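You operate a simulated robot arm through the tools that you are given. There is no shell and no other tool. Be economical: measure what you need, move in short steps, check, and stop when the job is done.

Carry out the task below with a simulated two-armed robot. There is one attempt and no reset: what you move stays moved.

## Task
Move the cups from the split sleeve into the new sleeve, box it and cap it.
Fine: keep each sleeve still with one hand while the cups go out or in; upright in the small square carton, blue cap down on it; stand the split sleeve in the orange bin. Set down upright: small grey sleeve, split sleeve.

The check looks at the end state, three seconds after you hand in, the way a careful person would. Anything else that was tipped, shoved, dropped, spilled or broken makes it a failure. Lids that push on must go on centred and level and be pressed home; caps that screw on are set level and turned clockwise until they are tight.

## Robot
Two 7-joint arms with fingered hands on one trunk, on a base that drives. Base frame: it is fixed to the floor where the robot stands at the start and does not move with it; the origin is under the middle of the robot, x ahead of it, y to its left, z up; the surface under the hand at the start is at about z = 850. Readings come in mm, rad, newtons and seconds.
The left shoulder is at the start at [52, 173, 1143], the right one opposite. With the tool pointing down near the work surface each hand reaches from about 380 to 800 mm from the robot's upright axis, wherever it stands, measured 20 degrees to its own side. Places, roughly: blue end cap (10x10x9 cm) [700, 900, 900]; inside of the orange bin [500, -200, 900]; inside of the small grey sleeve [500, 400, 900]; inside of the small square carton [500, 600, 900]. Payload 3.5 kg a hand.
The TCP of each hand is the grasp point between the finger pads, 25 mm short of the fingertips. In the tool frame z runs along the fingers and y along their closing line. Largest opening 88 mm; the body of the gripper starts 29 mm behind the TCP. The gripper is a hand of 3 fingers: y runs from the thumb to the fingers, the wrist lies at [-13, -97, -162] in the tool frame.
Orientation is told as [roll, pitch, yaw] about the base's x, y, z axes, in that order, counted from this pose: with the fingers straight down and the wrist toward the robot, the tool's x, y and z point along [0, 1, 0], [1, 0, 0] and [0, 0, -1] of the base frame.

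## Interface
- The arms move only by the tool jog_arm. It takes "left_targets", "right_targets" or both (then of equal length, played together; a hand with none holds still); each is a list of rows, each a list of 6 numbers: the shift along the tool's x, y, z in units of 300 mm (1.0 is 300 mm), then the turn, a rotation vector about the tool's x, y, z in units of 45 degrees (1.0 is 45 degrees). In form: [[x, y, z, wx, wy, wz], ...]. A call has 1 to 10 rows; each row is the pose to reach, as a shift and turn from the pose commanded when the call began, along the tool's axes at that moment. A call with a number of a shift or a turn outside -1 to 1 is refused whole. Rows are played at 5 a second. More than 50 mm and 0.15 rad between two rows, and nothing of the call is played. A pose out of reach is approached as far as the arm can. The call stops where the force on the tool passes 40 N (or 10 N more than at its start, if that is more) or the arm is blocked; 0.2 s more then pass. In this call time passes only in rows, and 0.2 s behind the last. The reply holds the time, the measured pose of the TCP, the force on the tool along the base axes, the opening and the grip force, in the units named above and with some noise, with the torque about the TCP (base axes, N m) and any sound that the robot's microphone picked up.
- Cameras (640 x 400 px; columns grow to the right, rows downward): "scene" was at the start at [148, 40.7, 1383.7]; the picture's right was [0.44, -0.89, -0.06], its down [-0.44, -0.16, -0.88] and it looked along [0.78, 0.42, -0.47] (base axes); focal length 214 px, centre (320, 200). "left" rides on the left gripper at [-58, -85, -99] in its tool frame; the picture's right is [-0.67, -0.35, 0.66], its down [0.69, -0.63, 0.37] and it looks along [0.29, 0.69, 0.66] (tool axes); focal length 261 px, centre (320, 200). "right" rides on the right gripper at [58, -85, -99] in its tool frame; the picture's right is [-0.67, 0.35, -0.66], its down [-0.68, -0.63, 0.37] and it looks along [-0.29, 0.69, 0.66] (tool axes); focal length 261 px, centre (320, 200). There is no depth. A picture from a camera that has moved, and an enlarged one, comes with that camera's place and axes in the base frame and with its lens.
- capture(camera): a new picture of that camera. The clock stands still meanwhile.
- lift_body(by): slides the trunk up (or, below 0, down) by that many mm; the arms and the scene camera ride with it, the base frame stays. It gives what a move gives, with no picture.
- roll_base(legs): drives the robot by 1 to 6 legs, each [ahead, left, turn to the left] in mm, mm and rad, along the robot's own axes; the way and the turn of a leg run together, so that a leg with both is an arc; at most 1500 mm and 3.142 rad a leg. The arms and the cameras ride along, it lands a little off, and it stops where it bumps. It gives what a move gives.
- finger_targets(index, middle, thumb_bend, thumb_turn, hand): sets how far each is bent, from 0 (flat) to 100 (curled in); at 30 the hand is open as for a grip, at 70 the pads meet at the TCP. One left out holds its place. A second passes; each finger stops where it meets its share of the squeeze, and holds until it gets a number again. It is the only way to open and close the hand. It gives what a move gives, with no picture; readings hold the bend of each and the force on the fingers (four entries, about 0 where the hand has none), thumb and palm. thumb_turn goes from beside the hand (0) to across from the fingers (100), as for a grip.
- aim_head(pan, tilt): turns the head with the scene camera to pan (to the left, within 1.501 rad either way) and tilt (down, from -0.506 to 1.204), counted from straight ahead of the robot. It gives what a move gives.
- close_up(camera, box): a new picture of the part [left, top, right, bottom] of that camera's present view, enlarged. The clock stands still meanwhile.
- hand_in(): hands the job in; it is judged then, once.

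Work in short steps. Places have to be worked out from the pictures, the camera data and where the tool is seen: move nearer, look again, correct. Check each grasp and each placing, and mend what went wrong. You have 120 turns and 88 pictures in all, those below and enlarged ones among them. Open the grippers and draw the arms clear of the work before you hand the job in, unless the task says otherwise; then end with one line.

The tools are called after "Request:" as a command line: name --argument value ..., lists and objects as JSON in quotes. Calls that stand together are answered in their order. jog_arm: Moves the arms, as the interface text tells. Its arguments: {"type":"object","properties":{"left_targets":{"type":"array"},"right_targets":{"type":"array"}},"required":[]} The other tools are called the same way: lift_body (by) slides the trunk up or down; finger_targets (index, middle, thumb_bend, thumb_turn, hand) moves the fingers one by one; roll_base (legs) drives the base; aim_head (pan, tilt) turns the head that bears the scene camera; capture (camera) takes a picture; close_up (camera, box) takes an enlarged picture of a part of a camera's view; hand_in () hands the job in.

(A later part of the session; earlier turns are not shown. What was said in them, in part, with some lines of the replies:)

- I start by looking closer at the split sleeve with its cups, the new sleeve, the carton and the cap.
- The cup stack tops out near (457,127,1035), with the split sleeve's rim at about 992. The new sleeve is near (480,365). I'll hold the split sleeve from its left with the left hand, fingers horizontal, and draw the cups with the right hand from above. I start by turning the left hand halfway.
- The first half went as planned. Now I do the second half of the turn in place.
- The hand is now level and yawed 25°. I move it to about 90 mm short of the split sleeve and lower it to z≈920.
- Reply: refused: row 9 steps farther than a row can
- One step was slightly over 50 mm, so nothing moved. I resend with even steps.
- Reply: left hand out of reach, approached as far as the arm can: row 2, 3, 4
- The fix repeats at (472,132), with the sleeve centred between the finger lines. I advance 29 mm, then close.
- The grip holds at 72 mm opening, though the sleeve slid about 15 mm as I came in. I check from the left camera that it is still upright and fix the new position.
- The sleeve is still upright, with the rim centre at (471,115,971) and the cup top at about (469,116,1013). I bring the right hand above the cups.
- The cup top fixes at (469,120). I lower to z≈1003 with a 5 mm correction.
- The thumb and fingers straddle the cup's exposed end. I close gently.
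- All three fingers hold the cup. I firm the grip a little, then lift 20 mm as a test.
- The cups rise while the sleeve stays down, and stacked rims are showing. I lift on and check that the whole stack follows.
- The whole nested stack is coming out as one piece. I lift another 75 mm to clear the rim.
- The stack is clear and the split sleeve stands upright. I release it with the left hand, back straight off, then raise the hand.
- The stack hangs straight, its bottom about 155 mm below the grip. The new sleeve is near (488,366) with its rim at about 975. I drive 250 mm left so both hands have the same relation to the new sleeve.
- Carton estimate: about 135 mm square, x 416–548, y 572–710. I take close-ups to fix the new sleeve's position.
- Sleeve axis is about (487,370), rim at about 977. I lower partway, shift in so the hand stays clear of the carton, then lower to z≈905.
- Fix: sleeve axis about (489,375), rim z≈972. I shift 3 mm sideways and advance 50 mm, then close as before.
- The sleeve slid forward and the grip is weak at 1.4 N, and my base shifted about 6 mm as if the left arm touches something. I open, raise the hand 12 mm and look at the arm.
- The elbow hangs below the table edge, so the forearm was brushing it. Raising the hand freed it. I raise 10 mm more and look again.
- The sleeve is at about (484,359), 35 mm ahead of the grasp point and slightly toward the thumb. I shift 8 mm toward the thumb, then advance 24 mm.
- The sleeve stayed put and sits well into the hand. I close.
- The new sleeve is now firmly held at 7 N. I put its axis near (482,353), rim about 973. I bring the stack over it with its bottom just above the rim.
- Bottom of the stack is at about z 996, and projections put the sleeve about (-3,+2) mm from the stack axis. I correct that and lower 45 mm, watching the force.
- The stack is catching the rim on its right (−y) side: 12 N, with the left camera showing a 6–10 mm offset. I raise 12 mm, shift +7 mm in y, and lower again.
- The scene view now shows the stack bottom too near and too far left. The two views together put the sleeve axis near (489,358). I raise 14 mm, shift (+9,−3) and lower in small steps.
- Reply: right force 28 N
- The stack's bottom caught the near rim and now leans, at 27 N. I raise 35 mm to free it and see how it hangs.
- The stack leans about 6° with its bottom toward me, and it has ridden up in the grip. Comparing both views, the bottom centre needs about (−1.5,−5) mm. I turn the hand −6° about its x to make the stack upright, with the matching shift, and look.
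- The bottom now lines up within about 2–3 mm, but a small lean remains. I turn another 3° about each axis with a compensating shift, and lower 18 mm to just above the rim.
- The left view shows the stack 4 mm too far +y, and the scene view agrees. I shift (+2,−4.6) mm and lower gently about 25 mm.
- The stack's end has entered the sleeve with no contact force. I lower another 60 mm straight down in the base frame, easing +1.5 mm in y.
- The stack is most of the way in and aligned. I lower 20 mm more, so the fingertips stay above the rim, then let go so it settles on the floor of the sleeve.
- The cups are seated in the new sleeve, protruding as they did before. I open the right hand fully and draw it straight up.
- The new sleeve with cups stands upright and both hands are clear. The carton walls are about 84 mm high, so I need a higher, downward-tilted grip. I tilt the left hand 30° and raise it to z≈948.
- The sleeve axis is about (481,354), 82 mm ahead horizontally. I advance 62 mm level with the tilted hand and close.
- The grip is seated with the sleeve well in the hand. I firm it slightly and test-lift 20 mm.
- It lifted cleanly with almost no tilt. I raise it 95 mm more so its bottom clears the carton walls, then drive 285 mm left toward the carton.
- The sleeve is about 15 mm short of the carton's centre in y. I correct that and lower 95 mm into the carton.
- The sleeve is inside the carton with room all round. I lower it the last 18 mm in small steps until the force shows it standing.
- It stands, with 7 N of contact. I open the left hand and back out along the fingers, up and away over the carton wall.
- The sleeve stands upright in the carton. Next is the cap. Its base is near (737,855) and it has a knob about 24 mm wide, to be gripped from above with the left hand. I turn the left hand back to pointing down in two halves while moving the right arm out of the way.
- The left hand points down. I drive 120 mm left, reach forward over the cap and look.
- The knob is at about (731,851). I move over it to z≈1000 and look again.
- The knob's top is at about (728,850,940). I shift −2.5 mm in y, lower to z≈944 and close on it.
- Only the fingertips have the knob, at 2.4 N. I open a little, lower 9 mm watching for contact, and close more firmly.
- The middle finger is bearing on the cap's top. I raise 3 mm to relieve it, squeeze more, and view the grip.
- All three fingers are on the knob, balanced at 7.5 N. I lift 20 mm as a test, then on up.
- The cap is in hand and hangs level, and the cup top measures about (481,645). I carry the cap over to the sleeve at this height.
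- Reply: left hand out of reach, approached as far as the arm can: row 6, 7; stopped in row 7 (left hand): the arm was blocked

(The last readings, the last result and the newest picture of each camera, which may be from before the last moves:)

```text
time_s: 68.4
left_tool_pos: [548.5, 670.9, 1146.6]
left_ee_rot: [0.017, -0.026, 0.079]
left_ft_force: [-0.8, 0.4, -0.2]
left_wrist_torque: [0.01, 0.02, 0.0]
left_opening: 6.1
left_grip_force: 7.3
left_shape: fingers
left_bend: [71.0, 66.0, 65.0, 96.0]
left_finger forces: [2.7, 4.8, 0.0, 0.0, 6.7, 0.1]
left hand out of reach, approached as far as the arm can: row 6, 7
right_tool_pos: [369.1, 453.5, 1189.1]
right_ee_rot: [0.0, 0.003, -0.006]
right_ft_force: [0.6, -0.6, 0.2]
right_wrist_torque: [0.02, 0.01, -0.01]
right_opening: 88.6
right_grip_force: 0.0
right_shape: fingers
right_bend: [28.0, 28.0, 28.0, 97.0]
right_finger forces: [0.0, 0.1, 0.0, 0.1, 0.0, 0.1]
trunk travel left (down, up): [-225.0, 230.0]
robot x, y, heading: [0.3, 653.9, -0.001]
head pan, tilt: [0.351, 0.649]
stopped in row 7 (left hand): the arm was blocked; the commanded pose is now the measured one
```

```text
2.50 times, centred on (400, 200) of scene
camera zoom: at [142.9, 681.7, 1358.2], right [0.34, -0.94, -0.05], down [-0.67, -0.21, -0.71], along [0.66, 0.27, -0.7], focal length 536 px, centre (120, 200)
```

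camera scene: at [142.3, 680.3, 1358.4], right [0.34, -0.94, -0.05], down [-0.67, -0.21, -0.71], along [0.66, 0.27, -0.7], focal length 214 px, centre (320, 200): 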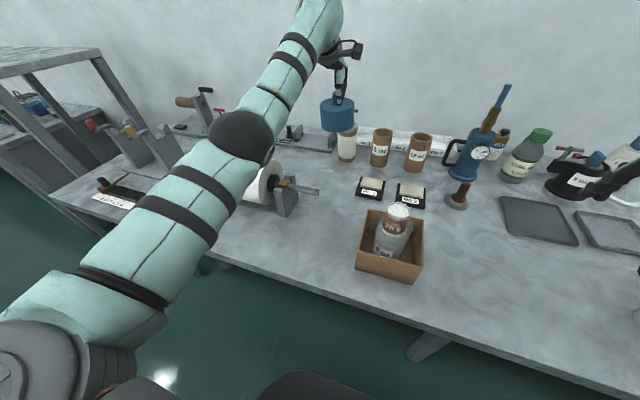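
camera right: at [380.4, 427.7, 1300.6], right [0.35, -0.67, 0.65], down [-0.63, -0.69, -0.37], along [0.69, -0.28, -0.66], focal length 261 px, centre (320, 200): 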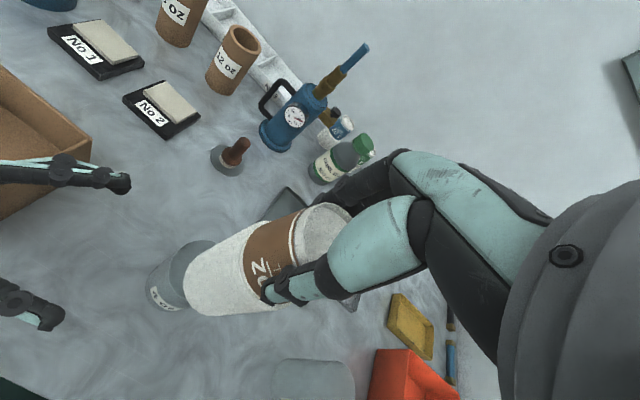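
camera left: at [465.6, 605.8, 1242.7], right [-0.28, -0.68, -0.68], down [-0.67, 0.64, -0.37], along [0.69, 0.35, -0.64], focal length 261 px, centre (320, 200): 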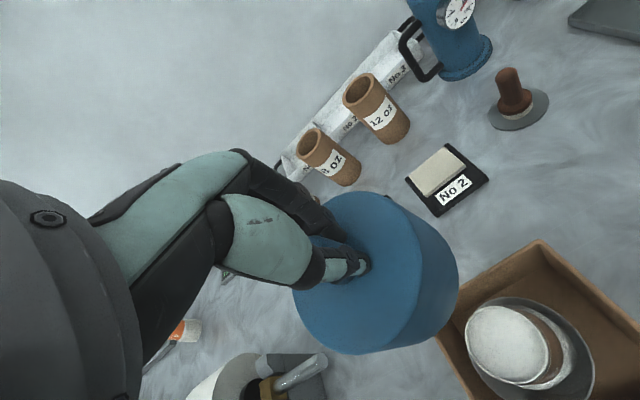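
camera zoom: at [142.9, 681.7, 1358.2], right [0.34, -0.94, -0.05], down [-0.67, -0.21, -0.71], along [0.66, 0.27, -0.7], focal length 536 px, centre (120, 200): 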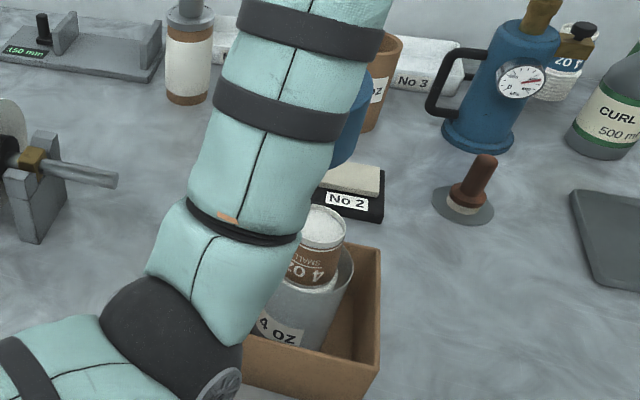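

The arm ran out of its comfortable range here because the sleeve is too close to the robot's midline. I move the hand back left, restore its level, then drive the base to the right so the sleeve is on the left arm's own side.

Request:
jog_arm --left_targets '[[0.12, 0.03, -0.01, 0.007, -0.004, 0.02], [0.24, 0.05, -0.02, 0.013, -0.009, 0.04], [0.36, 0.07, -0.03, 0.02, -0.013, 0.06], [0.48, 0.09, -0.04, 0.026, -0.018, 0.08], [0.6, 0.1, -0.04, 0.033, -0.022, 0.1]]'

Request:
roll_base --legs '[[0, -205, 0]]'

```text
time_s: 69.6
left_tool_pos: [562.6, 852.2, 1162.9]
left_ee_rot: [-0.001, 0.004, -0.006]
left_ft_force: [-0.2, -0.7, -0.1]
left_wrist_torque: [-0.02, -0.01, 0.01]
left_opening: 5.6
left_grip_force: 7.0
left_shape: fingers
left_bend: [71.0, 66.0, 65.0, 96.0]
left_finger forces: [2.3, 4.8, 0.0, 0.0, 7.0, 0.0]
right_tool_pos: [371.0, 452.7, 1186.9]
right_ee_rot: [-0.001, 0.002, -0.004]
right_ft_force: [0.3, 0.0, -0.2]
right_wrist_torque: [-0.02, 0.01, -0.01]
right_opening: 88.7
right_grip_force: 0.0
right_shape: fingers
right_bend: [28.0, 28.0, 28.0, 97.0]
right_finger forces: [0.0, 0.0, 0.0, 0.0, 0.1, 0.0]
trunk travel left (down, up): [-225.0, 230.0]
robot x, y, heading: [1.2, 649.7, -0.003]
head pan, tilt: [0.351, 0.649]
```

```text
time_s: 71.2
left_tool_pos: [563.2, 644.9, 1161.6]
left_ee_rot: [0.0, 0.004, -0.011]
left_ft_force: [0.2, 0.1, -0.6]
left_wrist_torque: [0.04, -0.03, 0.0]
left_opening: 5.8
left_grip_force: 6.6
left_shape: fingers
left_bend: [71.0, 66.0, 65.0, 96.0]
left_finger forces: [2.2, 4.7, 0.0, 0.1, 7.0, 0.0]
right_tool_pos: [368.2, 249.3, 1189.1]
right_ee_rot: [-0.001, 0.001, -0.01]
right_ft_force: [1.0, -0.6, 0.7]
right_wrist_torque: [0.02, -0.04, 0.02]
right_opening: 88.7
right_grip_force: 0.1
right_shape: fingers
right_bend: [28.0, 28.0, 28.0, 97.0]
right_finger forces: [0.0, 0.1, 0.0, 0.1, 0.0, 0.1]
trunk travel left (down, up): [-225.0, 230.0]
robot x, y, heading: [-0.1, 451.5, -0.008]
head pan, tilt: [0.351, 0.649]
```

Both views put the sleeve axis at about (480.5,641). The cap's centre sits about (−15,−2) mm from the grasp point, because the knob is held toward the thumb. I move the hand to (495,643), lower to z≈1135 and check.

Request:
jog_arm --left_targets '[[-0.007, -0.11, 0, 0, 0, -0.014], [-0.007, -0.225, 0, 0, 0, -0.014], [-0.007, -0.225, 0.09, 0, 0, -0.014]]'

Request:
close_up --camera "scene" --box '[200, 60, 360, 220]'

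```text
time_s: 72.2
left_tool_pos: [504.5, 685.2, 1146.1]
left_ee_rot: [0.011, -0.024, 0.083]
left_ft_force: [0.9, -0.1, -0.7]
left_wrist_torque: [-0.01, 0.0, 0.01]
left_opening: 5.2
left_grip_force: 7.1
left_shape: fingers
left_bend: [71.0, 66.0, 65.0, 96.0]
left_finger forces: [2.2, 4.8, 0.1, 0.1, 6.9, 0.1]
left hand out of reach, approached as far as the arm can: row 2, 3
right_tool_pos: [366.7, 249.3, 1188.6]
right_ee_rot: [-0.001, 0.002, -0.01]
right_ft_force: [-0.2, 0.4, 0.0]
right_wrist_torque: [-0.02, 0.02, 0.01]
right_opening: 88.5
right_grip_force: 0.0
right_shape: fingers
right_bend: [28.0, 28.0, 28.0, 97.0]
right_finger forces: [0.0, 0.0, 0.0, 0.0, 0.1, 0.1]
trunk travel left (down, up): [-225.0, 230.0]
robot x, y, heading: [2.0, 450.2, -0.003]
head pan, tilt: [0.351, 0.649]
stopped in row 3 (left hand): the arm was blocked; the commanded pose is now the measured one
```

```text
2.50 times, centred on (280, 140) of scene
camera zoom: at [141.9, 478.2, 1358.3], right [0.33, -0.94, -0.05], down [-0.68, -0.2, -0.71], along [0.66, 0.27, -0.7], focal length 536 px, centre (420, 350)
```

zoom: 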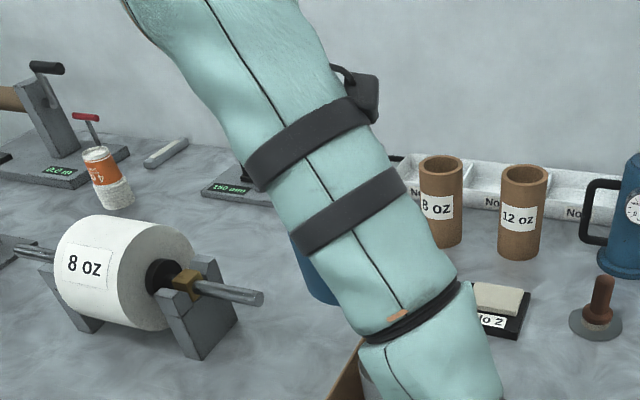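

The left elbow is folded too tightly for this close a reach. I back the base away 150 mm so the arm works extended, then re-level and place the hand over the sleeve at safe height.

Request:
roll_base --legs '[[-150, 0, 0]]'

Request:
jog_arm --left_targets '[[-0.045, 0.114, -0.02, 0.008, -0.003, 0.027], [-0.09, 0.228, -0.04, 0.016, -0.007, 0.053], [-0.134, 0.343, -0.05, 0.023, -0.01, 0.08], [-0.179, 0.457, -0.05, 0.031, -0.014, 0.106]]'

```text
time_s: 73.6
left_tool_pos: [359.1, 683.8, 1145.4]
left_ee_rot: [0.009, -0.022, 0.081]
left_ft_force: [0.2, 0.8, -0.8]
left_wrist_torque: [-0.01, -0.02, 0.02]
left_opening: 5.1
left_grip_force: 6.9
left_shape: fingers
left_bend: [71.0, 66.0, 65.0, 96.0]
left_finger forces: [2.2, 4.9, 0.1, 0.1, 6.9, 0.0]
right_tool_pos: [219.5, 249.5, 1187.6]
right_ee_rot: [0.002, 0.004, -0.014]
right_ft_force: [0.3, 0.9, 0.1]
right_wrist_torque: [-0.03, 0.0, -0.02]
right_opening: 88.7
right_grip_force: 0.1
right_shape: fingers
right_bend: [28.0, 28.0, 28.0, 97.0]
right_finger forces: [0.0, 0.1, 0.1, 0.0, 0.1, 0.0]
trunk travel left (down, up): [-225.0, 230.0]
robot x, y, heading: [-149.6, 448.6, -0.008]
head pan, tilt: [0.351, 0.649]
```

```text
time_s: 74.6
left_tool_pos: [496.2, 640.4, 1164.0]
left_ee_rot: [0.001, 0.001, -0.003]
left_ft_force: [0.4, -0.6, -0.5]
left_wrist_torque: [0.01, 0.0, -0.01]
left_opening: 4.5
left_grip_force: 6.3
left_shape: fingers
left_bend: [72.0, 66.0, 66.0, 96.0]
left_finger forces: [1.9, 4.9, 0.0, 0.0, 6.6, 0.1]
right_tool_pos: [219.0, 248.4, 1187.6]
right_ee_rot: [0.003, 0.005, -0.012]
right_ft_force: [0.1, 0.3, 0.2]
right_wrist_torque: [0.01, -0.02, 0.0]
right_opening: 88.3
right_grip_force: 0.1
right_shape: fingers
right_bend: [28.0, 28.0, 28.0, 97.0]
right_finger forces: [0.1, 0.0, 0.1, 0.0, 0.0, 0.1]
trunk travel left (down, up): [-225.0, 230.0]
robot x, y, heading: [-148.1, 450.2, -0.009]
head pan, tilt: [0.351, 0.649]
```

Reached, level, at (496,640,1164). I check the alignment in the scene view and the left camera.

Request:
close_up --camera "scene" --box '[260, 110, 400, 240]'

Request:
capture --camera "left"

```text
3.08 times, centred on (330, 175) of scene
camera zoom: at [-6.0, 478.7, 1358.0], right [0.33, -0.94, -0.05], down [-0.68, -0.2, -0.71], along [0.66, 0.27, -0.7], focal length 660 px, centre (289, 277)
```

zoom: 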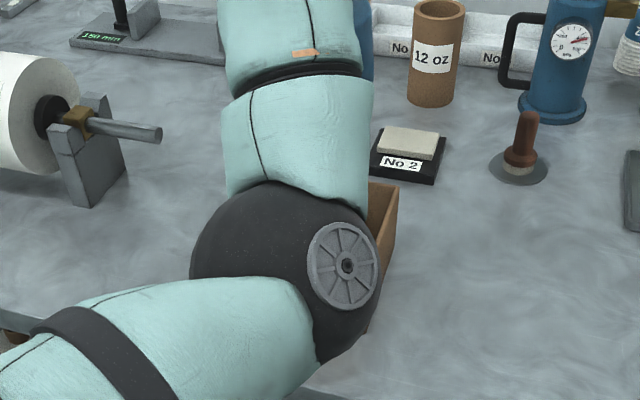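

```text
5 pictures are left
camera left: at [412.0, 583.6, 1262.8], right [-0.35, -0.67, -0.65], down [-0.63, 0.69, -0.36], along [0.69, 0.28, -0.66], focal length 261 px, centre (320, 200)
```

left: 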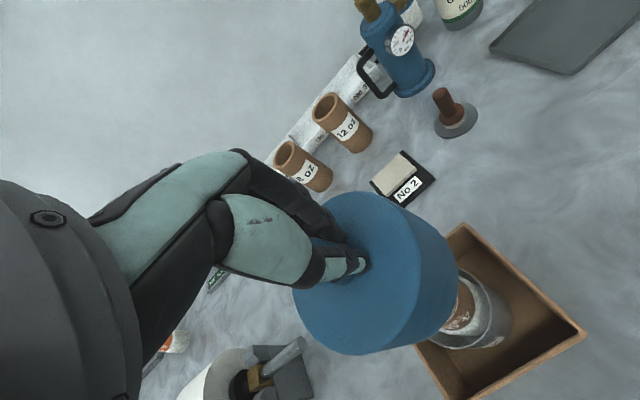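

Cap centre is at about (480.5,639.5), but my sleeve estimates scatter by several mm. I take one enlarged view of the sleeve from the left camera to fix it.

Request:
close_up --camera "left" --box '[400, 220, 600, 400]'

```text
2.22 times, centred on (500, 310) of left
camera zoom: at [412.0, 583.6, 1262.8], right [-0.35, -0.67, -0.65], down [-0.63, 0.69, -0.36], along [0.69, 0.28, -0.66], focal length 579 px, centre (-80, -44)
```

zoom: 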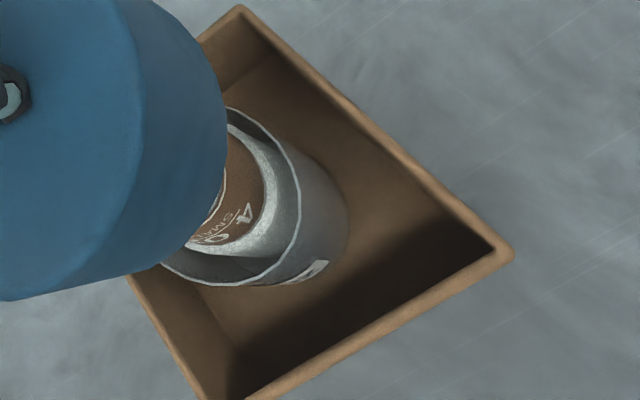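

That fixes the sleeve rim at about (475.5,641.5), with the cap about 5.5 mm too far in +x. I shift −5.5 mm in x and lower to just above rim engagement at TCP ≈1078.

Request:
jog_arm --left_targets '[[0, -0.018, 0, 0, 0, 0], [0, -0.018, 0.08, 0, 0, 0], [0, -0.018, 0.16, 0, 0, 0], [0, -0.018, 0.24, 0, 0, 0], [0, -0.018, 0.287, 0, 0, 0]]'

```text
time_s: 75.8
left_tool_pos: [491.0, 641.3, 1077.8]
left_ee_rot: [-0.001, 0.002, -0.002]
left_ft_force: [1.1, 0.4, -0.6]
left_wrist_torque: [0.01, -0.01, 0.03]
left_opening: 4.5
left_grip_force: 6.7
left_shape: fingers
left_bend: [72.0, 66.0, 66.0, 96.0]
left_finger forces: [1.7, 4.8, 0.1, 0.0, 6.4, 0.0]
right_tool_pos: [218.1, 248.2, 1188.8]
right_ee_rot: [0.002, 0.001, -0.015]
right_ft_force: [-0.4, 0.4, 0.3]
right_wrist_torque: [-0.03, 0.0, -0.02]
right_opening: 88.6
right_grip_force: 0.0
right_shape: fingers
right_bend: [28.0, 28.0, 28.0, 97.0]
right_finger forces: [0.0, 0.0, 0.1, 0.0, 0.1, 0.0]
trunk travel left (down, up): [-225.0, 230.0]
robot x, y, heading: [-149.5, 451.5, -0.009]
head pan, tilt: [0.351, 0.649]
```

No contact so far. I lower in 5 mm steps and watch the force.

Request:
jog_arm --left_targets '[[0, 0, 0.015, 0, 0, 0], [0, 0, 0.03, 0, 0, 0], [0, 0, 0.045, 0, 0, 0], [0, 0, 0.06, 0, 0, 0]]'

```text
time_s: 76.8
left_tool_pos: [490.0, 641.3, 1061.7]
left_ee_rot: [0.0, -0.002, -0.003]
left_ft_force: [0.3, -0.7, 5.5]
left_wrist_torque: [-0.07, 0.21, 0.0]
left_opening: 3.4
left_grip_force: 11.6
left_shape: fingers
left_bend: [71.0, 66.0, 68.0, 95.0]
left_finger forces: [2.6, 5.7, 0.0, 0.0, 15.6, 0.0]
right_tool_pos: [216.6, 248.2, 1189.3]
right_ee_rot: [0.0, -0.001, -0.014]
right_ft_force: [0.0, 0.8, -0.8]
right_wrist_torque: [-0.02, 0.01, -0.03]
right_opening: 88.2
right_grip_force: 0.1
right_shape: fingers
right_bend: [28.0, 28.0, 28.0, 97.0]
right_finger forces: [0.0, 0.0, 0.0, 0.0, 0.0, 0.0]
trunk travel left (down, up): [-225.0, 230.0]
robot x, y, heading: [-152.6, 448.5, -0.005]
head pan, tilt: [0.351, 0.649]
```

Light contact of 5.5 N, and the torque puts it on the near (−x,−y) side, so the cap still sits slightly too far +x,+y. I lift 5 mm, shift (−4,−2) mm and try again.

Request:
jog_arm --left_targets '[[0, 0, -0.025, 0, 0, 0], [-0.007, -0.013, -0.025, 0, 0, 0], [-0.007, -0.013, -0.01, 0, 0, 0], [-0.007, -0.013, 0.003, 0, 0, 0], [-0.007, -0.013, 0.016, 0, 0, 0]]'

```text
time_s: 78.0
left_tool_pos: [487.2, 637.9, 1056.2]
left_ee_rot: [-0.001, -0.001, -0.005]
left_ft_force: [-0.1, 0.1, -1.2]
left_wrist_torque: [0.01, 0.01, 0.0]
left_opening: 2.9
left_grip_force: 6.9
left_shape: fingers
left_bend: [72.0, 66.0, 67.0, 95.0]
left_finger forces: [2.0, 5.3, 0.1, 0.0, 7.0, 0.0]
right_tool_pos: [217.2, 249.3, 1188.1]
right_ee_rot: [0.002, 0.001, -0.014]
right_ft_force: [0.4, 0.1, 0.2]
right_wrist_torque: [-0.01, 0.02, 0.01]
right_opening: 88.7
right_grip_force: 0.1
right_shape: fingers
right_bend: [28.0, 28.0, 28.0, 97.0]
right_finger forces: [0.1, 0.0, 0.0, 0.0, 0.0, 0.1]
trunk travel left (down, up): [-225.0, 230.0]
robot x, y, heading: [-147.1, 450.1, -0.008]
head pan, tilt: [0.351, 0.649]
```

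It passed the earlier contact height with no force, so the skirt is over the rim. I keep lowering gently.

Request:
jog_arm --left_targets '[[0, 0, 0.015, 0, 0, 0], [0, 0, 0.03, 0, 0, 0], [0, 0, 0.045, 0, 0, 0]]'

```text
time_s: 78.8
left_tool_pos: [484.8, 637.4, 1049.0]
left_ee_rot: [0.002, -0.009, -0.003]
left_ft_force: [1.4, 1.8, 31.5]
left_wrist_torque: [-0.07, 0.32, -0.02]
left_opening: 1.9
left_grip_force: 23.4
left_shape: fingers
left_bend: [72.0, 65.0, 70.0, 95.0]
left_finger forces: [3.2, 10.5, 0.0, 0.0, 32.9, 0.0]
right_tool_pos: [213.8, 247.6, 1190.1]
right_ee_rot: [0.004, -0.004, -0.014]
right_ft_force: [0.0, 0.7, -0.1]
right_wrist_torque: [0.02, 0.0, -0.01]
right_opening: 88.6
right_grip_force: 0.1
right_shape: fingers
right_bend: [28.0, 28.0, 28.0, 97.0]
right_finger forces: [0.0, 0.0, 0.0, 0.1, 0.0, 0.0]
trunk travel left (down, up): [-225.0, 230.0]
robot x, y, heading: [-150.0, 454.4, -0.009]
head pan, tilt: [0.351, 0.649]
```

Now 31 N at 1049, about where the cap should bottom out or press on. I look at how it sits.

Request:
capture --camera "left"

```text
3 pictures are left
camera left: at [398.0, 580.3, 1146.7], right [-0.34, -0.67, -0.66], down [-0.62, 0.69, -0.37], along [0.7, 0.28, -0.65], focal length 261 px, centre (320, 200)
```

left: 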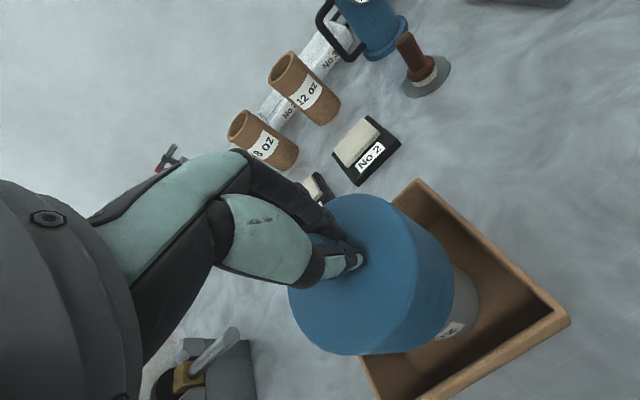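

The cap looks level over the sleeve. I press on a little further to see whether it still gives.

Request:
jog_arm --left_targets '[[0, 0, 0.01, 0, 0, 0], [0, 0, 0.02, 0, 0, 0]]'

```text
time_s: 79.2
left_tool_pos: [486.6, 638.6, 1048.2]
left_ee_rot: [0.0, -0.016, -0.002]
left_ft_force: [-3.6, -0.9, 27.4]
left_wrist_torque: [-0.13, 0.53, 0.0]
left_opening: 2.4
left_grip_force: 21.4
left_shape: fingers
left_bend: [72.0, 65.0, 69.0, 95.0]
left_finger forces: [2.6, 6.0, 0.1, 0.1, 34.2, 0.0]
right_tool_pos: [214.8, 248.0, 1189.8]
right_ee_rot: [0.001, 0.0, -0.013]
right_ft_force: [1.2, 0.0, -0.6]
right_wrist_torque: [-0.01, 0.01, -0.01]
right_opening: 88.4
right_grip_force: 0.1
right_shape: fingers
right_bend: [28.0, 28.0, 28.0, 97.0]
right_finger forces: [0.0, 0.0, 0.0, 0.0, 0.0, 0.1]
trunk travel left (down, up): [-225.0, 230.0]
robot x, y, heading: [-149.2, 449.0, -0.013]
head pan, tilt: [0.351, 0.649]
stopped in row 1 (left hand): the force on the tool passed its limit at 46 N (the readings are from after the stop); the commanded pose is now the measured one
```

46 N without moving, but the load went through the thumb, off-centre. I let go of the knob, rise, close the fingers and press straight down on the knob's middle, about (473,638).

Request:
finger_targets --hand "left" --index 40 --middle 40 --thumb_bend 40

Request:
jog_arm --left_targets '[[0, 0, -0.08, 0, 0, 0], [0, 0, -0.16, 0, 0, 0], [0, 0, -0.24, 0, 0, 0], [0, -0.045, -0.24, 0, 0, 0]]'

Request:
finger_targets --hand "left" --index 71 --middle 71 --thumb_bend 71

Request:
capture --camera "left"

```text
time_s: 80.2
left_tool_pos: [484.9, 637.6, 1047.8]
left_ee_rot: [0.001, -0.014, -0.003]
left_ft_force: [0.5, -2.6, 32.2]
left_wrist_torque: [0.11, -0.43, 0.01]
left_opening: 62.1
left_grip_force: 16.0
left_shape: fingers
left_bend: [40.0, 39.0, 41.0, 97.0]
left_finger forces: [0.5, 22.0, 0.0, 0.0, 9.7, 0.1]
right_tool_pos: [213.5, 247.2, 1190.7]
right_ee_rot: [0.006, -0.001, -0.013]
right_ft_force: [-0.5, 0.7, 0.6]
right_wrist_torque: [0.04, -0.01, 0.0]
right_opening: 88.5
right_grip_force: 0.0
right_shape: fingers
right_bend: [28.0, 28.0, 28.0, 97.0]
right_finger forces: [0.0, 0.0, 0.1, 0.1, 0.0, 0.0]
trunk travel left (down, up): [-225.0, 230.0]
robot x, y, heading: [-148.6, 450.9, -0.014]
head pan, tilt: [0.351, 0.649]
```

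```text
time_s: 81.2
left_tool_pos: [474.7, 639.1, 1116.5]
left_ee_rot: [0.003, -0.005, 0.0]
left_ft_force: [-0.3, -0.8, -0.7]
left_wrist_torque: [0.01, 0.0, 0.02]
left_opening: 63.1
left_grip_force: 0.0
left_shape: fingers
left_bend: [40.0, 40.0, 40.0, 97.0]
left_finger forces: [0.1, 0.0, 0.1, 0.0, 0.0, 0.1]
right_tool_pos: [216.9, 248.8, 1188.1]
right_ee_rot: [0.001, 0.001, -0.014]
right_ft_force: [-0.6, -0.6, -0.3]
right_wrist_torque: [0.01, 0.0, 0.02]
right_opening: 88.5
right_grip_force: 0.1
right_shape: fingers
right_bend: [28.0, 28.0, 28.0, 97.0]
right_finger forces: [0.0, 0.0, 0.0, 0.0, 0.0, 0.0]
trunk travel left (down, up): [-225.0, 230.0]
robot x, y, heading: [-152.3, 454.9, -0.012]
head pan, tilt: [0.351, 0.649]
```

```text
time_s: 82.2
left_tool_pos: [474.6, 638.5, 1116.0]
left_ee_rot: [0.001, -0.008, -0.002]
left_ft_force: [0.5, -0.2, 1.1]
left_wrist_torque: [-0.01, -0.01, 0.01]
left_opening: 0.1
left_grip_force: 0.0
left_shape: fingers
left_bend: [71.0, 71.0, 71.0, 97.0]
left_finger forces: [0.0, 0.0, 0.1, 0.0, 0.1, 0.1]
right_tool_pos: [218.3, 248.3, 1188.7]
right_ee_rot: [0.001, 0.002, -0.012]
right_ft_force: [0.2, 0.0, -0.2]
right_wrist_torque: [-0.01, 0.03, -0.02]
right_opening: 88.3
right_grip_force: 0.1
right_shape: fingers
right_bend: [28.0, 28.0, 28.0, 97.0]
right_finger forces: [0.0, 0.0, 0.0, 0.0, 0.1, 0.0]
trunk travel left (down, up): [-225.0, 230.0]
robot x, y, heading: [-148.6, 450.8, -0.01]
head pan, tilt: [0.351, 0.649]
```

```text
2 pictures are left
camera left: at [389.0, 581.5, 1215.4], right [-0.35, -0.67, -0.66], down [-0.63, 0.69, -0.37], along [0.7, 0.28, -0.66], focal length 261 px, centre (320, 200)
```

left: 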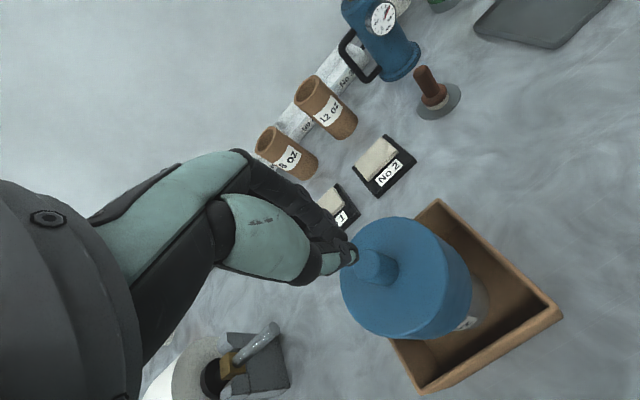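

The cap sits level and centred, with its axis at about (476,640) against the sleeve's (475.5,641.5). I press down on the knob with the closed fingers until the force builds.

Request:
jog_arm --left_targets '[[0.005, 0.005, 0.05, 0, 0, 0], [0.005, 0.005, 0.1, 0, 0, 0], [0.005, 0.005, 0.13, 0, 0, 0], [0.005, 0.005, 0.145, 0, 0, 0], [0.005, 0.005, 0.16, 0, 0, 0], [0.005, 0.005, 0.17, 0, 0, 0], [0.005, 0.005, 0.18, 0, 0, 0], [0.005, 0.005, 0.19, 0, 0, 0]]'

```text
time_s: 83.8
left_tool_pos: [478.1, 654.5, 1075.0]
left_ee_rot: [0.003, -0.036, 0.027]
left_ft_force: [-3.2, -4.3, 23.0]
left_wrist_torque: [-0.25, 0.17, -0.04]
left_opening: 0.1
left_grip_force: 12.7
left_shape: fingers
left_bend: [71.0, 71.0, 71.0, 97.0]
left_finger forces: [9.6, 0.0, 0.0, 0.1, 16.4, 0.0]
right_tool_pos: [215.4, 248.3, 1189.0]
right_ee_rot: [-0.001, 0.0, -0.014]
right_ft_force: [0.8, -0.2, 0.0]
right_wrist_torque: [-0.01, 0.03, -0.03]
right_opening: 88.5
right_grip_force: 0.0
right_shape: fingers
right_bend: [28.0, 28.0, 28.0, 97.0]
right_finger forces: [0.0, 0.1, 0.0, 0.1, 0.0, 0.0]
trunk travel left (down, up): [-225.0, 230.0]
robot x, y, heading: [-150.7, 451.8, -0.01]
head pan, tilt: [0.351, 0.649]
stopped in row 8 (left hand): the force on the tool passed its limit at 42 N (the readings are from after the stop); the commanded pose is now the measured one
```

The cap is solid at 42 N, with the knob top at about z 1050, so it is home. I lift the left hand clear and open it.

Request:
jog_arm --left_targets '[[0, 0, -0.1, 0, 0, 0], [0, 0, -0.25, 0, 0, 0], [0, 0, -0.4, 0, 0, 0]]'

Request:
finger_targets --hand "left" --index 30 --middle 30 --thumb_bend 30

Request:
roll_base --legs '[[0, -175, 0], [150, 0, 0.01]]'

```text
time_s: 84.6
left_tool_pos: [473.4, 653.1, 1193.4]
left_ee_rot: [0.002, -0.028, 0.02]
left_ft_force: [1.1, -0.4, 0.4]
left_wrist_torque: [0.02, -0.02, 0.02]
left_opening: 0.0
left_grip_force: 0.1
left_shape: fingers
left_bend: [71.0, 71.0, 71.0, 97.0]
left_finger forces: [0.0, 0.1, 0.0, 0.1, 0.0, 0.1]
right_tool_pos: [217.3, 247.6, 1187.9]
right_ee_rot: [0.002, 0.002, -0.013]
right_ft_force: [-0.4, 0.2, 0.1]
right_wrist_torque: [-0.03, 0.0, -0.02]
right_opening: 88.4
right_grip_force: 0.1
right_shape: fingers
right_bend: [28.0, 28.0, 28.0, 97.0]
right_finger forces: [0.0, 0.1, 0.0, 0.2, 0.0, 0.1]
trunk travel left (down, up): [-225.0, 230.0]
robot x, y, heading: [-151.7, 453.4, -0.008]
head pan, tilt: [0.351, 0.649]
```

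```text
time_s: 85.6
left_tool_pos: [474.4, 653.2, 1192.8]
left_ee_rot: [0.001, -0.026, 0.02]
left_ft_force: [-0.3, 0.4, -1.1]
left_wrist_torque: [-0.03, 0.0, 0.01]
left_opening: 84.4
left_grip_force: 0.0
left_shape: fingers
left_bend: [30.0, 30.0, 30.0, 97.0]
left_finger forces: [0.0, 0.1, 0.1, 0.0, 0.0, 0.0]
right_tool_pos: [218.6, 247.9, 1187.7]
right_ee_rot: [0.0, 0.001, -0.013]
right_ft_force: [0.4, 0.1, 0.1]
right_wrist_torque: [0.0, 0.01, 0.0]
right_opening: 88.3
right_grip_force: 0.1
right_shape: fingers
right_bend: [28.0, 28.0, 28.0, 97.0]
right_finger forces: [0.1, 0.0, 0.1, 0.0, 0.1, 0.0]
trunk travel left (down, up): [-225.0, 230.0]
robot x, y, heading: [-149.2, 456.0, -0.011]
head pan, tilt: [0.351, 0.649]
```

```text
time_s: 88.0
left_tool_pos: [613.5, 482.6, 1194.3]
left_ee_rot: [0.001, -0.028, 0.029]
left_ft_force: [0.1, -0.8, 0.4]
left_wrist_torque: [0.0, -0.01, 0.0]
left_opening: 84.2
left_grip_force: 0.0
left_shape: fingers
left_bend: [30.0, 30.0, 30.0, 97.0]
left_finger forces: [0.0, 0.1, 0.0, 0.1, 0.1, 0.1]
right_tool_pos: [359.2, 75.8, 1188.2]
right_ee_rot: [0.003, -0.001, -0.005]
right_ft_force: [-0.3, 0.0, -0.9]
right_wrist_torque: [-0.03, 0.0, -0.02]
right_opening: 88.2
right_grip_force: 0.2
right_shape: fingers
right_bend: [28.0, 28.0, 28.0, 97.0]
right_finger forces: [0.1, 0.0, 0.0, 0.0, 0.0, 0.1]
trunk travel left (down, up): [-225.0, 230.0]
robot x, y, heading: [-9.7, 275.9, -0.002]
head pan, tilt: [0.351, 0.649]
```

The right hand is near the split sleeve, which I last measured at (471,115). I bring it above with a 45° yaw so the thumb stays off the split, and look.

Request:
jog_arm --right_targets '[[0.022, 0.062, 0.05, 0, 0, -0.165], [0.043, 0.124, 0.11, 0, 0, -0.33], [0.065, 0.187, 0.18, 0, 0, -0.5], [0.087, 0.249, 0.25, 0, 0, -0.665], [0.108, 0.311, 0.32, 0, 0, -0.83], [0.13, 0.373, 0.4, 0, 0, -1.0]]'

Request:
capture --camera "right"

```text
time_s: 89.4
left_tool_pos: [614.6, 484.1, 1193.6]
left_ee_rot: [0.002, -0.028, 0.029]
left_ft_force: [1.1, 0.0, 0.7]
left_wrist_torque: [0.01, -0.05, 0.0]
left_opening: 84.4
left_grip_force: 0.1
left_shape: fingers
left_bend: [30.0, 30.0, 30.0, 97.0]
left_finger forces: [0.0, 0.0, 0.0, 0.0, 0.1, 0.1]
right_tool_pos: [462.4, 115.3, 1079.0]
right_ee_rot: [-0.002, 0.006, 0.729]
right_ft_force: [0.3, 0.6, 0.7]
right_wrist_torque: [-0.01, 0.03, 0.01]
right_opening: 88.3
right_grip_force: 0.1
right_shape: fingers
right_bend: [28.0, 28.0, 28.0, 97.0]
right_finger forces: [0.0, 0.0, 0.0, 0.0, 0.0, 0.0]
right hand out of reach, approached as far as the arm can: row 6
trunk travel left (down, up): [-225.0, 230.0]
robot x, y, heading: [-8.7, 276.2, -0.003]
head pan, tilt: [0.351, 0.649]
```

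```text
1 pictures are left
camera right: at [361.1, 103.6, 1178.1], right [0.71, -0.26, 0.65], down [-0.01, -0.93, -0.36], along [0.7, 0.25, -0.67], focal length 261 px, centre (320, 200)
```

right: 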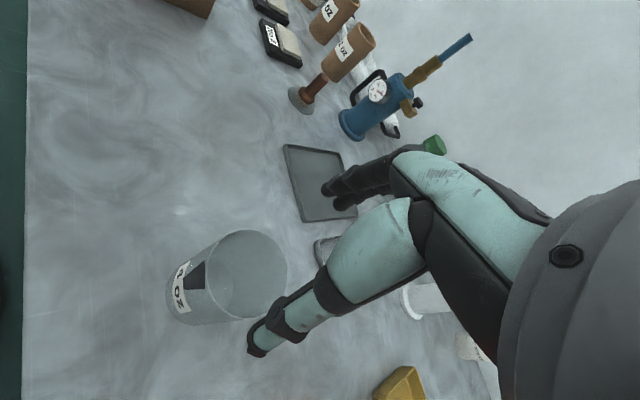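

The split sleeve rim is at (469.5,116). The arm is near its inner limit here, so I back the base 80 mm and reach forward again at the same height.

Request:
roll_base --legs '[[-80, 0, 0]]'

Request:
jog_arm --right_targets '[[-0.091, 0.094, 0, 0, 0, 0], [-0.183, 0.187, 0, 0, 0, 0]]'

```text
time_s: 90.5
left_tool_pos: [535.1, 482.8, 1192.0]
left_ee_rot: [0.003, -0.026, 0.028]
left_ft_force: [-0.1, 1.0, 0.3]
left_wrist_torque: [-0.01, -0.01, -0.01]
left_opening: 84.3
left_grip_force: 0.0
left_shape: fingers
left_bend: [30.0, 30.0, 30.0, 97.0]
left_finger forces: [0.1, 0.0, 0.0, 0.1, 0.0, 0.1]
right_tool_pos: [382.5, 114.9, 1078.1]
right_ee_rot: [0.001, 0.007, 0.729]
right_ft_force: [-0.7, 1.1, 0.2]
right_wrist_torque: [-0.04, -0.01, 0.03]
right_opening: 88.6
right_grip_force: 0.1
right_shape: fingers
right_bend: [28.0, 28.0, 28.0, 97.0]
right_finger forces: [0.0, 0.0, 0.1, 0.0, 0.1, 0.0]
trunk travel left (down, up): [-225.0, 230.0]
robot x, y, heading: [-90.8, 275.4, -0.004]
head pan, tilt: [0.351, 0.649]
```

```text
time_s: 91.1
left_tool_pos: [534.2, 484.1, 1193.8]
left_ee_rot: [0.0, -0.026, 0.028]
left_ft_force: [-0.1, 0.4, 0.6]
left_wrist_torque: [-0.02, 0.0, 0.01]
left_opening: 84.4
left_grip_force: 0.1
left_shape: fingers
left_bend: [30.0, 30.0, 30.0, 97.0]
left_finger forces: [0.1, 0.1, 0.0, 0.1, 0.1, 0.0]
right_tool_pos: [391.6, 113.6, 1078.5]
right_ee_rot: [0.002, 0.005, 0.726]
right_ft_force: [-0.7, -0.1, 0.8]
right_wrist_torque: [0.02, 0.0, 0.02]
right_opening: 88.1
right_grip_force: 0.1
right_shape: fingers
right_bend: [28.0, 28.0, 28.0, 97.0]
right_finger forces: [0.0, 0.1, 0.0, 0.0, 0.1, 0.0]
right hand out of reach, approached as far as the arm can: row 1, 2
trunk travel left (down, up): [-225.0, 230.0]
robot x, y, heading: [-91.0, 274.0, 0.001]
head pan, tilt: [0.351, 0.649]
```

The wrist yaw is the limit. I reduce it to about 0.45 rad, which still keeps the thumb 45° away from the split.

Request:
jog_arm --right_targets '[[0, 0, 0, 0, 0, 0.15], [0, 0, 0, 0, 0, 0.3], [0, 0, 0, 0, 0, 0.427]]'

```text
time_s: 91.9
left_tool_pos: [533.8, 482.6, 1194.2]
left_ee_rot: [0.003, -0.025, 0.027]
left_ft_force: [-0.2, -0.3, -0.4]
left_wrist_torque: [0.04, -0.04, -0.01]
left_opening: 84.3
left_grip_force: 0.1
left_shape: fingers
left_bend: [30.0, 30.0, 30.0, 97.0]
left_finger forces: [0.0, 0.0, 0.1, 0.1, 0.0, 0.0]
right_tool_pos: [392.6, 115.9, 1079.9]
right_ee_rot: [0.001, 0.008, 0.39]
right_ft_force: [-0.2, 0.2, -0.2]
right_wrist_torque: [-0.02, 0.0, 0.0]
right_opening: 88.7
right_grip_force: 0.1
right_shape: fingers
right_bend: [28.0, 28.0, 28.0, 97.0]
right_finger forces: [0.1, 0.1, 0.0, 0.0, 0.0, 0.0]
trunk travel left (down, up): [-225.0, 230.0]
robot x, y, heading: [-87.1, 273.6, -0.006]
head pan, tilt: [0.351, 0.649]
```

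Yaw is now 0.39 and it responds. I move forward 77 mm to stand over the sleeve.

Request:
jog_arm --right_targets '[[-0.049, 0.119, 0, 0, 0, 0], [-0.097, 0.237, 0, 0, 0, 0]]'

```text
time_s: 92.5
left_tool_pos: [536.1, 483.7, 1192.0]
left_ee_rot: [0.002, -0.026, 0.028]
left_ft_force: [0.0, -0.1, -0.3]
left_wrist_torque: [-0.02, 0.01, -0.01]
left_opening: 84.4
left_grip_force: 0.1
left_shape: fingers
left_bend: [30.0, 30.0, 30.0, 97.0]
left_finger forces: [0.0, 0.1, 0.0, 0.1, 0.0, 0.0]
right_tool_pos: [470.2, 115.8, 1075.1]
right_ee_rot: [-0.002, 0.009, 0.393]
right_ft_force: [-0.4, -1.1, 0.0]
right_wrist_torque: [0.0, 0.03, -0.01]
right_opening: 88.4
right_grip_force: 0.1
right_shape: fingers
right_bend: [28.0, 28.0, 28.0, 97.0]
right_finger forces: [0.0, 0.0, 0.0, 0.1, 0.0, 0.0]
trunk travel left (down, up): [-225.0, 230.0]
robot x, y, heading: [-91.2, 272.2, -0.001]
head pan, tilt: [0.351, 0.649]
```

Centred over the sleeve. I lower with the fingers straddling it, watching the force.

Request:
jog_arm --right_targets '[[0, 0, 0.12, 0, 0, 0], [0, 0, 0.2, 0, 0, 0], [0, 0, 0.26, 0, 0, 0], [0, 0, 0.31, 0, 0, 0], [0, 0, 0.36, 0, 0, 0], [0, 0, 0.4, 0, 0, 0]]'

```text
time_s: 93.9
left_tool_pos: [531.8, 483.9, 1192.3]
left_ee_rot: [0.002, -0.029, 0.027]
left_ft_force: [-0.6, 0.1, 1.0]
left_wrist_torque: [-0.01, 0.0, -0.01]
left_opening: 84.4
left_grip_force: 0.0
left_shape: fingers
left_bend: [30.0, 30.0, 30.0, 97.0]
left_finger forces: [0.1, 0.0, 0.0, 0.0, 0.0, 0.0]
right_tool_pos: [466.9, 116.4, 958.5]
right_ee_rot: [-0.003, 0.003, 0.393]
right_ft_force: [2.7, 0.1, 12.3]
right_wrist_torque: [0.15, -0.11, -0.05]
right_opening: 96.1
right_grip_force: 6.2
right_shape: fingers
right_bend: [25.0, 28.0, 26.0, 97.0]
right_finger forces: [8.4, 0.0, 0.0, 0.0, 3.8, 0.1]
trunk travel left (down, up): [-225.0, 230.0]
robot x, y, heading: [-87.1, 274.5, -0.007]
head pan, tilt: [0.351, 0.649]
```

The sleeve is between the fingers with about 38 mm overlap, and they are wedging slightly. I back up 6 mm and close.

Request:
jog_arm --right_targets '[[0, 0, -0.03, 0, 0, 0]]'

Request:
finger_targets --hand "right" --index 44 --middle 44 --thumb_bend 44

```text
time_s: 94.3
left_tool_pos: [534.6, 483.3, 1192.3]
left_ee_rot: [0.002, -0.025, 0.028]
left_ft_force: [0.3, 0.7, 0.5]
left_wrist_torque: [0.01, -0.03, -0.01]
left_opening: 84.3
left_grip_force: 0.1
left_shape: fingers
left_bend: [30.0, 30.0, 30.0, 97.0]
left_finger forces: [0.0, 0.0, 0.1, 0.0, 0.0, 0.0]
right_tool_pos: [468.2, 116.4, 964.1]
right_ee_rot: [0.0, 0.01, 0.392]
right_ft_force: [-0.3, 0.4, -0.4]
right_wrist_torque: [-0.02, 0.01, 0.0]
right_opening: 93.1
right_grip_force: 2.5
right_shape: fingers
right_bend: [27.0, 28.0, 26.0, 97.0]
right_finger forces: [2.4, 0.1, 0.0, 0.0, 2.4, 0.1]
trunk travel left (down, up): [-225.0, 230.0]
robot x, y, heading: [-88.5, 275.6, -0.004]
head pan, tilt: [0.351, 0.649]
```

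```text
time_s: 95.3
left_tool_pos: [534.4, 483.5, 1192.5]
left_ee_rot: [0.001, -0.027, 0.029]
left_ft_force: [-0.7, -0.2, 0.6]
left_wrist_torque: [-0.02, 0.01, -0.02]
left_opening: 84.4
left_grip_force: 0.0
left_shape: fingers
left_bend: [30.0, 30.0, 30.0, 97.0]
left_finger forces: [0.1, 0.0, 0.1, 0.0, 0.0, 0.0]
right_tool_pos: [468.5, 116.3, 965.5]
right_ee_rot: [-0.001, 0.007, 0.395]
right_ft_force: [0.5, 0.2, -0.1]
right_wrist_torque: [0.03, 0.03, -0.01]
right_opening: 85.1
right_grip_force: 17.3
right_shape: fingers
right_bend: [29.0, 40.0, 32.0, 97.0]
right_finger forces: [14.4, 3.1, 0.0, 0.0, 17.8, 0.0]
trunk travel left (down, up): [-225.0, 230.0]
robot x, y, heading: [-88.7, 272.4, -0.003]
head pan, tilt: [0.351, 0.649]
```

Held firmly at 17 N between index and thumb, with the middle finger also touching. I lift 20 mm and read the force.

Request:
jog_arm --right_targets '[[0, 0, -0.03, 0, 0, 0], [0, 0, -0.07, 0, 0, 0]]'

```text
time_s: 95.9
left_tool_pos: [534.1, 483.1, 1192.3]
left_ee_rot: [0.003, -0.026, 0.027]
left_ft_force: [0.1, 0.7, 0.0]
left_wrist_torque: [-0.02, 0.02, -0.02]
left_opening: 84.3
left_grip_force: 0.0
left_shape: fingers
left_bend: [30.0, 30.0, 30.0, 97.0]
left_finger forces: [0.0, 0.0, 0.0, 0.1, 0.1, 0.0]
right_tool_pos: [467.5, 114.9, 987.2]
right_ee_rot: [-0.003, 0.005, 0.391]
right_ft_force: [0.6, -0.1, -0.4]
right_wrist_torque: [0.01, -0.02, 0.0]
right_opening: 85.3
right_grip_force: 17.1
right_shape: fingers
right_bend: [29.0, 40.0, 33.0, 97.0]
right_finger forces: [14.1, 3.1, 0.1, 0.1, 17.7, 0.0]
trunk travel left (down, up): [-225.0, 230.0]
robot x, y, heading: [-88.3, 275.1, -0.004]
head pan, tilt: [0.351, 0.649]
```

It came up with the grip steady. I raise it another 150 mm and drive 305 mm right to the bin.

Request:
jog_arm --right_targets '[[0, 0, -0.13, 0, 0, 0], [0, 0, -0.26, 0, 0, 0], [0, 0, -0.39, 0, 0, 0], [0, 0, -0.5, 0, 0, 0]]'

Request:
roll_base --legs '[[30, -310, 0]]'

Request:
aim_head --pan -0.25 --tilt 0.7

```text
time_s: 96.9
left_tool_pos: [534.1, 483.8, 1193.7]
left_ee_rot: [0.002, -0.029, 0.029]
left_ft_force: [0.3, 0.2, 0.2]
left_wrist_torque: [0.01, 0.0, -0.03]
left_opening: 84.3
left_grip_force: 0.1
left_shape: fingers
left_bend: [30.0, 30.0, 30.0, 97.0]
left_finger forces: [0.0, 0.0, 0.0, 0.1, 0.1, 0.1]
right_tool_pos: [467.6, 116.4, 1138.3]
right_ee_rot: [-0.002, 0.006, 0.395]
right_ft_force: [-0.2, 0.4, -0.4]
right_wrist_torque: [-0.03, -0.01, -0.01]
right_opening: 84.5
right_grip_force: 16.9
right_shape: fingers
right_bend: [29.0, 40.0, 33.0, 97.0]
right_finger forces: [13.1, 3.0, 0.0, 0.0, 16.5, 0.1]
trunk travel left (down, up): [-225.0, 230.0]
robot x, y, heading: [-84.6, 274.0, -0.004]
head pan, tilt: [0.351, 0.649]
```

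```text
time_s: 99.0
left_tool_pos: [563.0, 172.6, 1192.5]
left_ee_rot: [0.001, -0.027, 0.027]
left_ft_force: [-0.2, -1.3, -0.7]
left_wrist_torque: [0.0, -0.01, -0.02]
left_opening: 84.0
left_grip_force: 0.1
left_shape: fingers
left_bend: [30.0, 30.0, 30.0, 97.0]
left_finger forces: [0.1, 0.0, 0.1, 0.0, 0.0, 0.0]
right_tool_pos: [497.1, -195.0, 1137.7]
right_ee_rot: [0.0, 0.007, 0.391]
right_ft_force: [-0.6, 0.9, -0.8]
right_wrist_torque: [-0.02, 0.03, -0.03]
right_opening: 84.4
right_grip_force: 16.2
right_shape: fingers
right_bend: [29.0, 40.0, 33.0, 97.0]
right_finger forces: [13.0, 3.2, 0.0, 0.0, 16.5, 0.0]
trunk travel left (down, up): [-225.0, 230.0]
robot x, y, heading: [-58.4, -30.8, -0.006]
head pan, tilt: [0.351, 0.649]
```

```text
time_s: 100.0
left_tool_pos: [563.1, 172.3, 1192.5]
left_ee_rot: [0.001, -0.027, 0.027]
left_ft_force: [1.0, 0.4, -0.8]
left_wrist_torque: [-0.01, 0.03, 0.0]
left_opening: 84.4
left_grip_force: 0.0
left_shape: fingers
left_bend: [30.0, 30.0, 30.0, 97.0]
left_finger forces: [0.0, 0.1, 0.0, 0.0, 0.0, 0.0]
right_tool_pos: [497.0, -195.0, 1136.9]
right_ee_rot: [-0.002, 0.007, 0.391]
right_ft_force: [0.2, 0.0, -0.1]
right_wrist_torque: [0.02, 0.0, 0.01]
right_opening: 84.4
right_grip_force: 16.4
right_shape: fingers
right_bend: [29.0, 40.0, 33.0, 97.0]
right_finger forces: [13.1, 3.0, 0.1, 0.0, 16.5, 0.0]
trunk travel left (down, up): [-225.0, 230.0]
robot x, y, heading: [-57.8, -31.2, -0.004]
head pan, tilt: [-0.25, 0.7]
```

Grip is still firm and the hand is at (497,−195), over the bin. I spend the last picture checking sleeve tilt and bin position.

Request:
capture --camera "scene"

```text
0 pictures are left
camera scene: at [82.3, -56.0, 1353.8], right [-0.25, -0.97, 0.03], down [-0.72, 0.16, -0.67], along [0.64, -0.19, -0.74], focal length 214 px, centre (320, 200)
```

scene: 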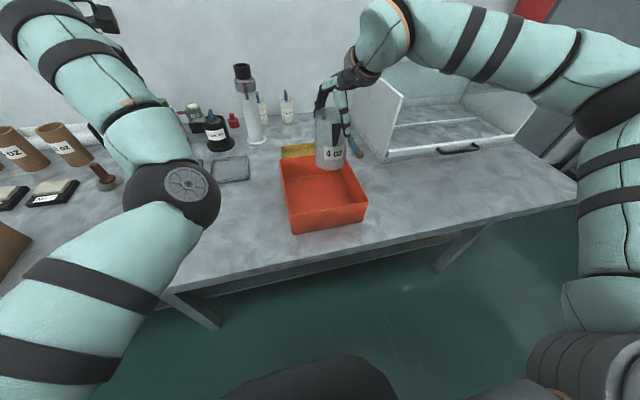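

The sleeve hangs upright and the bin's inside spans about x 420–635, y −275…−95. I centre it by +25 mm in x and lower 155 mm.

Request:
jog_arm --right_targets '[[-0.016, 0.083, 0, 0, 0, 0], [-0.016, 0.083, 0.12, 0, 0, 0], [-0.016, 0.083, 0.24, 0, 0, 0], [-0.016, 0.083, 0.36, 0, 0, 0], [-0.016, 0.083, 0.45, 0, 0, 0], [-0.016, 0.083, 0.51, 0, 0, 0]]'

```text
time_s: 101.4
left_tool_pos: [562.6, 173.0, 1192.7]
left_ee_rot: [0.001, -0.026, 0.026]
left_ft_force: [-0.6, -0.1, 0.2]
left_wrist_torque: [0.0, -0.04, -0.01]
left_opening: 84.2
left_grip_force: 0.1
left_shape: fingers
left_bend: [30.0, 30.0, 30.0, 97.0]
left_finger forces: [0.1, 0.0, 0.0, 0.0, 0.0, 0.0]
right_tool_pos: [521.4, -191.0, 984.1]
right_ee_rot: [0.001, 0.006, 0.392]
right_ft_force: [0.3, -0.6, -1.0]
right_wrist_torque: [0.0, -0.01, -0.01]
right_opening: 84.1
right_grip_force: 15.7
right_shape: fingers
right_bend: [30.0, 40.0, 34.0, 97.0]
right_finger forces: [12.3, 3.1, 0.1, 0.0, 15.6, 0.1]
trunk travel left (down, up): [-225.0, 230.0]
robot x, y, heading: [-60.5, -35.8, -0.01]
head pan, tilt: [-0.25, 0.7]
```

No contact yet. I lower in 3 mm steps until it stands on the bin floor.

Request:
jog_arm --right_targets '[[0, 0, 0.012, 0, 0, 0], [0, 0, 0.024, 0, 0, 0], [0, 0, 0.034, 0, 0, 0], [0, 0, 0.044, 0, 0, 0]]'

```text
time_s: 102.4
left_tool_pos: [562.2, 172.2, 1193.1]
left_ee_rot: [0.0, -0.027, 0.026]
left_ft_force: [-1.0, -0.2, 0.0]
left_wrist_torque: [-0.03, 0.05, 0.02]
left_opening: 84.7
left_grip_force: 0.1
left_shape: fingers
left_bend: [30.0, 30.0, 30.0, 97.0]
left_finger forces: [0.0, 0.1, 0.1, 0.0, 0.0, 0.1]
right_tool_pos: [520.5, -190.4, 972.2]
right_ee_rot: [0.0, 0.005, 0.39]
right_ft_force: [-0.3, 0.4, 1.4]
right_wrist_torque: [0.07, -0.09, -0.02]
right_opening: 83.6
right_grip_force: 16.5
right_shape: fingers
right_bend: [30.0, 40.0, 34.0, 97.0]
right_finger forces: [13.2, 3.2, 0.1, 0.0, 16.1, 0.0]
trunk travel left (down, up): [-225.0, 230.0]
robot x, y, heading: [-61.8, -33.6, -0.001]
head pan, tilt: [-0.25, 0.7]
```

First touch at z≈972. I go a few millimetres more to make sure it stands flat.

Request:
jog_arm --right_targets '[[0, 0, 0.006, 0, 0, 0], [0, 0, 0.012, 0, 0, 0]]'

```text
time_s: 103.0
left_tool_pos: [561.0, 171.6, 1194.5]
left_ee_rot: [0.003, -0.029, 0.026]
left_ft_force: [1.5, 0.0, -0.4]
left_wrist_torque: [0.05, 0.0, 0.0]
left_opening: 84.5
left_grip_force: 0.1
left_shape: fingers
left_bend: [30.0, 30.0, 30.0, 97.0]
left_finger forces: [0.0, 0.0, 0.1, 0.1, 0.1, 0.1]
right_tool_pos: [519.0, -192.7, 969.1]
right_ee_rot: [-0.001, 0.002, 0.392]
right_ft_force: [-0.9, -3.4, 16.0]
right_wrist_torque: [0.15, -0.21, -0.02]
right_opening: 84.4
right_grip_force: 18.7
right_shape: fingers
right_bend: [30.0, 40.0, 34.0, 97.0]
right_finger forces: [15.1, 3.1, 0.0, 0.1, 19.1, 0.1]
trunk travel left (down, up): [-225.0, 230.0]
robot x, y, heading: [-63.4, -34.3, -0.008]
head pan, tilt: [-0.25, 0.7]
```

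It stands firmly at 16 N. I open the fingers wide and rise straight up.

Request:
finger_targets --hand "right" --index 20 --middle 20 --thumb_bend 20

Request:
jog_arm --right_targets '[[0, 0, -0.03, 0, 0, 0], [0, 0, -0.08, 0, 0, 0], [0, 0, -0.15, 0, 0, 0], [0, 0, -0.3, 0, 0, 0], [0, 0, -0.45, 0, 0, 0], [0, 0, -0.6, 0, 0, 0]]'

```text
time_s: 104.0
left_tool_pos: [563.1, 172.1, 1192.1]
left_ee_rot: [0.002, -0.028, 0.026]
left_ft_force: [0.4, 0.8, 0.1]
left_wrist_torque: [0.0, -0.02, 0.03]
left_opening: 84.4
left_grip_force: 0.1
left_shape: fingers
left_bend: [30.0, 30.0, 30.0, 97.0]
left_finger forces: [0.1, 0.0, 0.1, 0.1, 0.0, 0.0]
right_tool_pos: [519.3, -190.3, 966.9]
right_ee_rot: [-0.003, 0.008, 0.393]
right_ft_force: [-0.1, 0.3, -1.2]
right_wrist_torque: [-0.04, 0.01, 0.02]
right_opening: 103.5
right_grip_force: 0.1
right_shape: fingers
right_bend: [20.0, 20.0, 20.0, 97.0]
right_finger forces: [0.0, 0.0, 0.0, 0.1, 0.0, 0.0]
trunk travel left (down, up): [-225.0, 230.0]
robot x, y, heading: [-59.5, -34.4, -0.003]
head pan, tilt: [-0.25, 0.7]
```

```text
time_s: 105.4
left_tool_pos: [563.1, 173.6, 1192.8]
left_ee_rot: [0.001, -0.027, 0.025]
left_ft_force: [0.1, 0.2, -0.7]
left_wrist_torque: [0.0, 0.02, 0.05]
left_opening: 84.6
left_grip_force: 0.0
left_shape: fingers
left_bend: [30.0, 30.0, 30.0, 97.0]
left_finger forces: [0.0, 0.0, 0.1, 0.1, 0.0, 0.1]
right_tool_pos: [520.2, -190.5, 1145.7]
right_ee_rot: [-0.002, 0.007, 0.392]
right_ft_force: [1.0, -0.5, -0.3]
right_wrist_torque: [-0.03, -0.01, 0.03]
right_opening: 103.6
right_grip_force: 0.0
right_shape: fingers
right_bend: [20.0, 20.0, 20.0, 97.0]
right_finger forces: [0.1, 0.0, 0.1, 0.0, 0.1, 0.1]
trunk travel left (down, up): [-225.0, 230.0]
robot x, y, heading: [-58.4, -32.6, -0.002]
head pan, tilt: [-0.25, 0.7]
```

Released with no side force. I back the base away 250 mm so both open hands are clear of the work.

Request:
roll_base --legs '[[-250, 0, 0]]'

Request:
hand_in

```text
time_s: 107.2
left_tool_pos: [308.8, 177.4, 1191.8]
left_ee_rot: [0.002, -0.028, 0.033]
left_ft_force: [-0.1, -0.2, 0.6]
left_wrist_torque: [0.0, -0.01, 0.02]
left_opening: 84.6
left_grip_force: 0.0
left_shape: fingers
left_bend: [30.0, 30.0, 30.0, 97.0]
left_finger forces: [0.0, 0.1, 0.1, 0.1, 0.0, 0.0]
right_tool_pos: [269.2, -186.5, 1145.1]
right_ee_rot: [-0.002, 0.006, 0.396]
right_ft_force: [0.8, 0.1, 0.2]
right_wrist_torque: [-0.02, -0.02, 0.01]
right_opening: 103.8
right_grip_force: 0.0
right_shape: fingers
right_bend: [20.0, 20.0, 20.0, 97.0]
right_finger forces: [0.1, 0.0, 0.0, 0.0, 0.0, 0.0]
trunk travel left (down, up): [-225.0, 230.0]
robot x, y, heading: [-314.7, -32.2, 0.001]
head pan, tilt: [-0.25, 0.7]
```

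```text
The job is handed in.
```

I handed the job in: the cups are in the new sleeve, which I saw upright in the small carton with the blue cap pressed on, and the split sleeve is in the orange bin; with no pictures left, I judged the cap after its last press (the hand slid about 14 mm sideways) and the split sleeve's final stand only by force readings.
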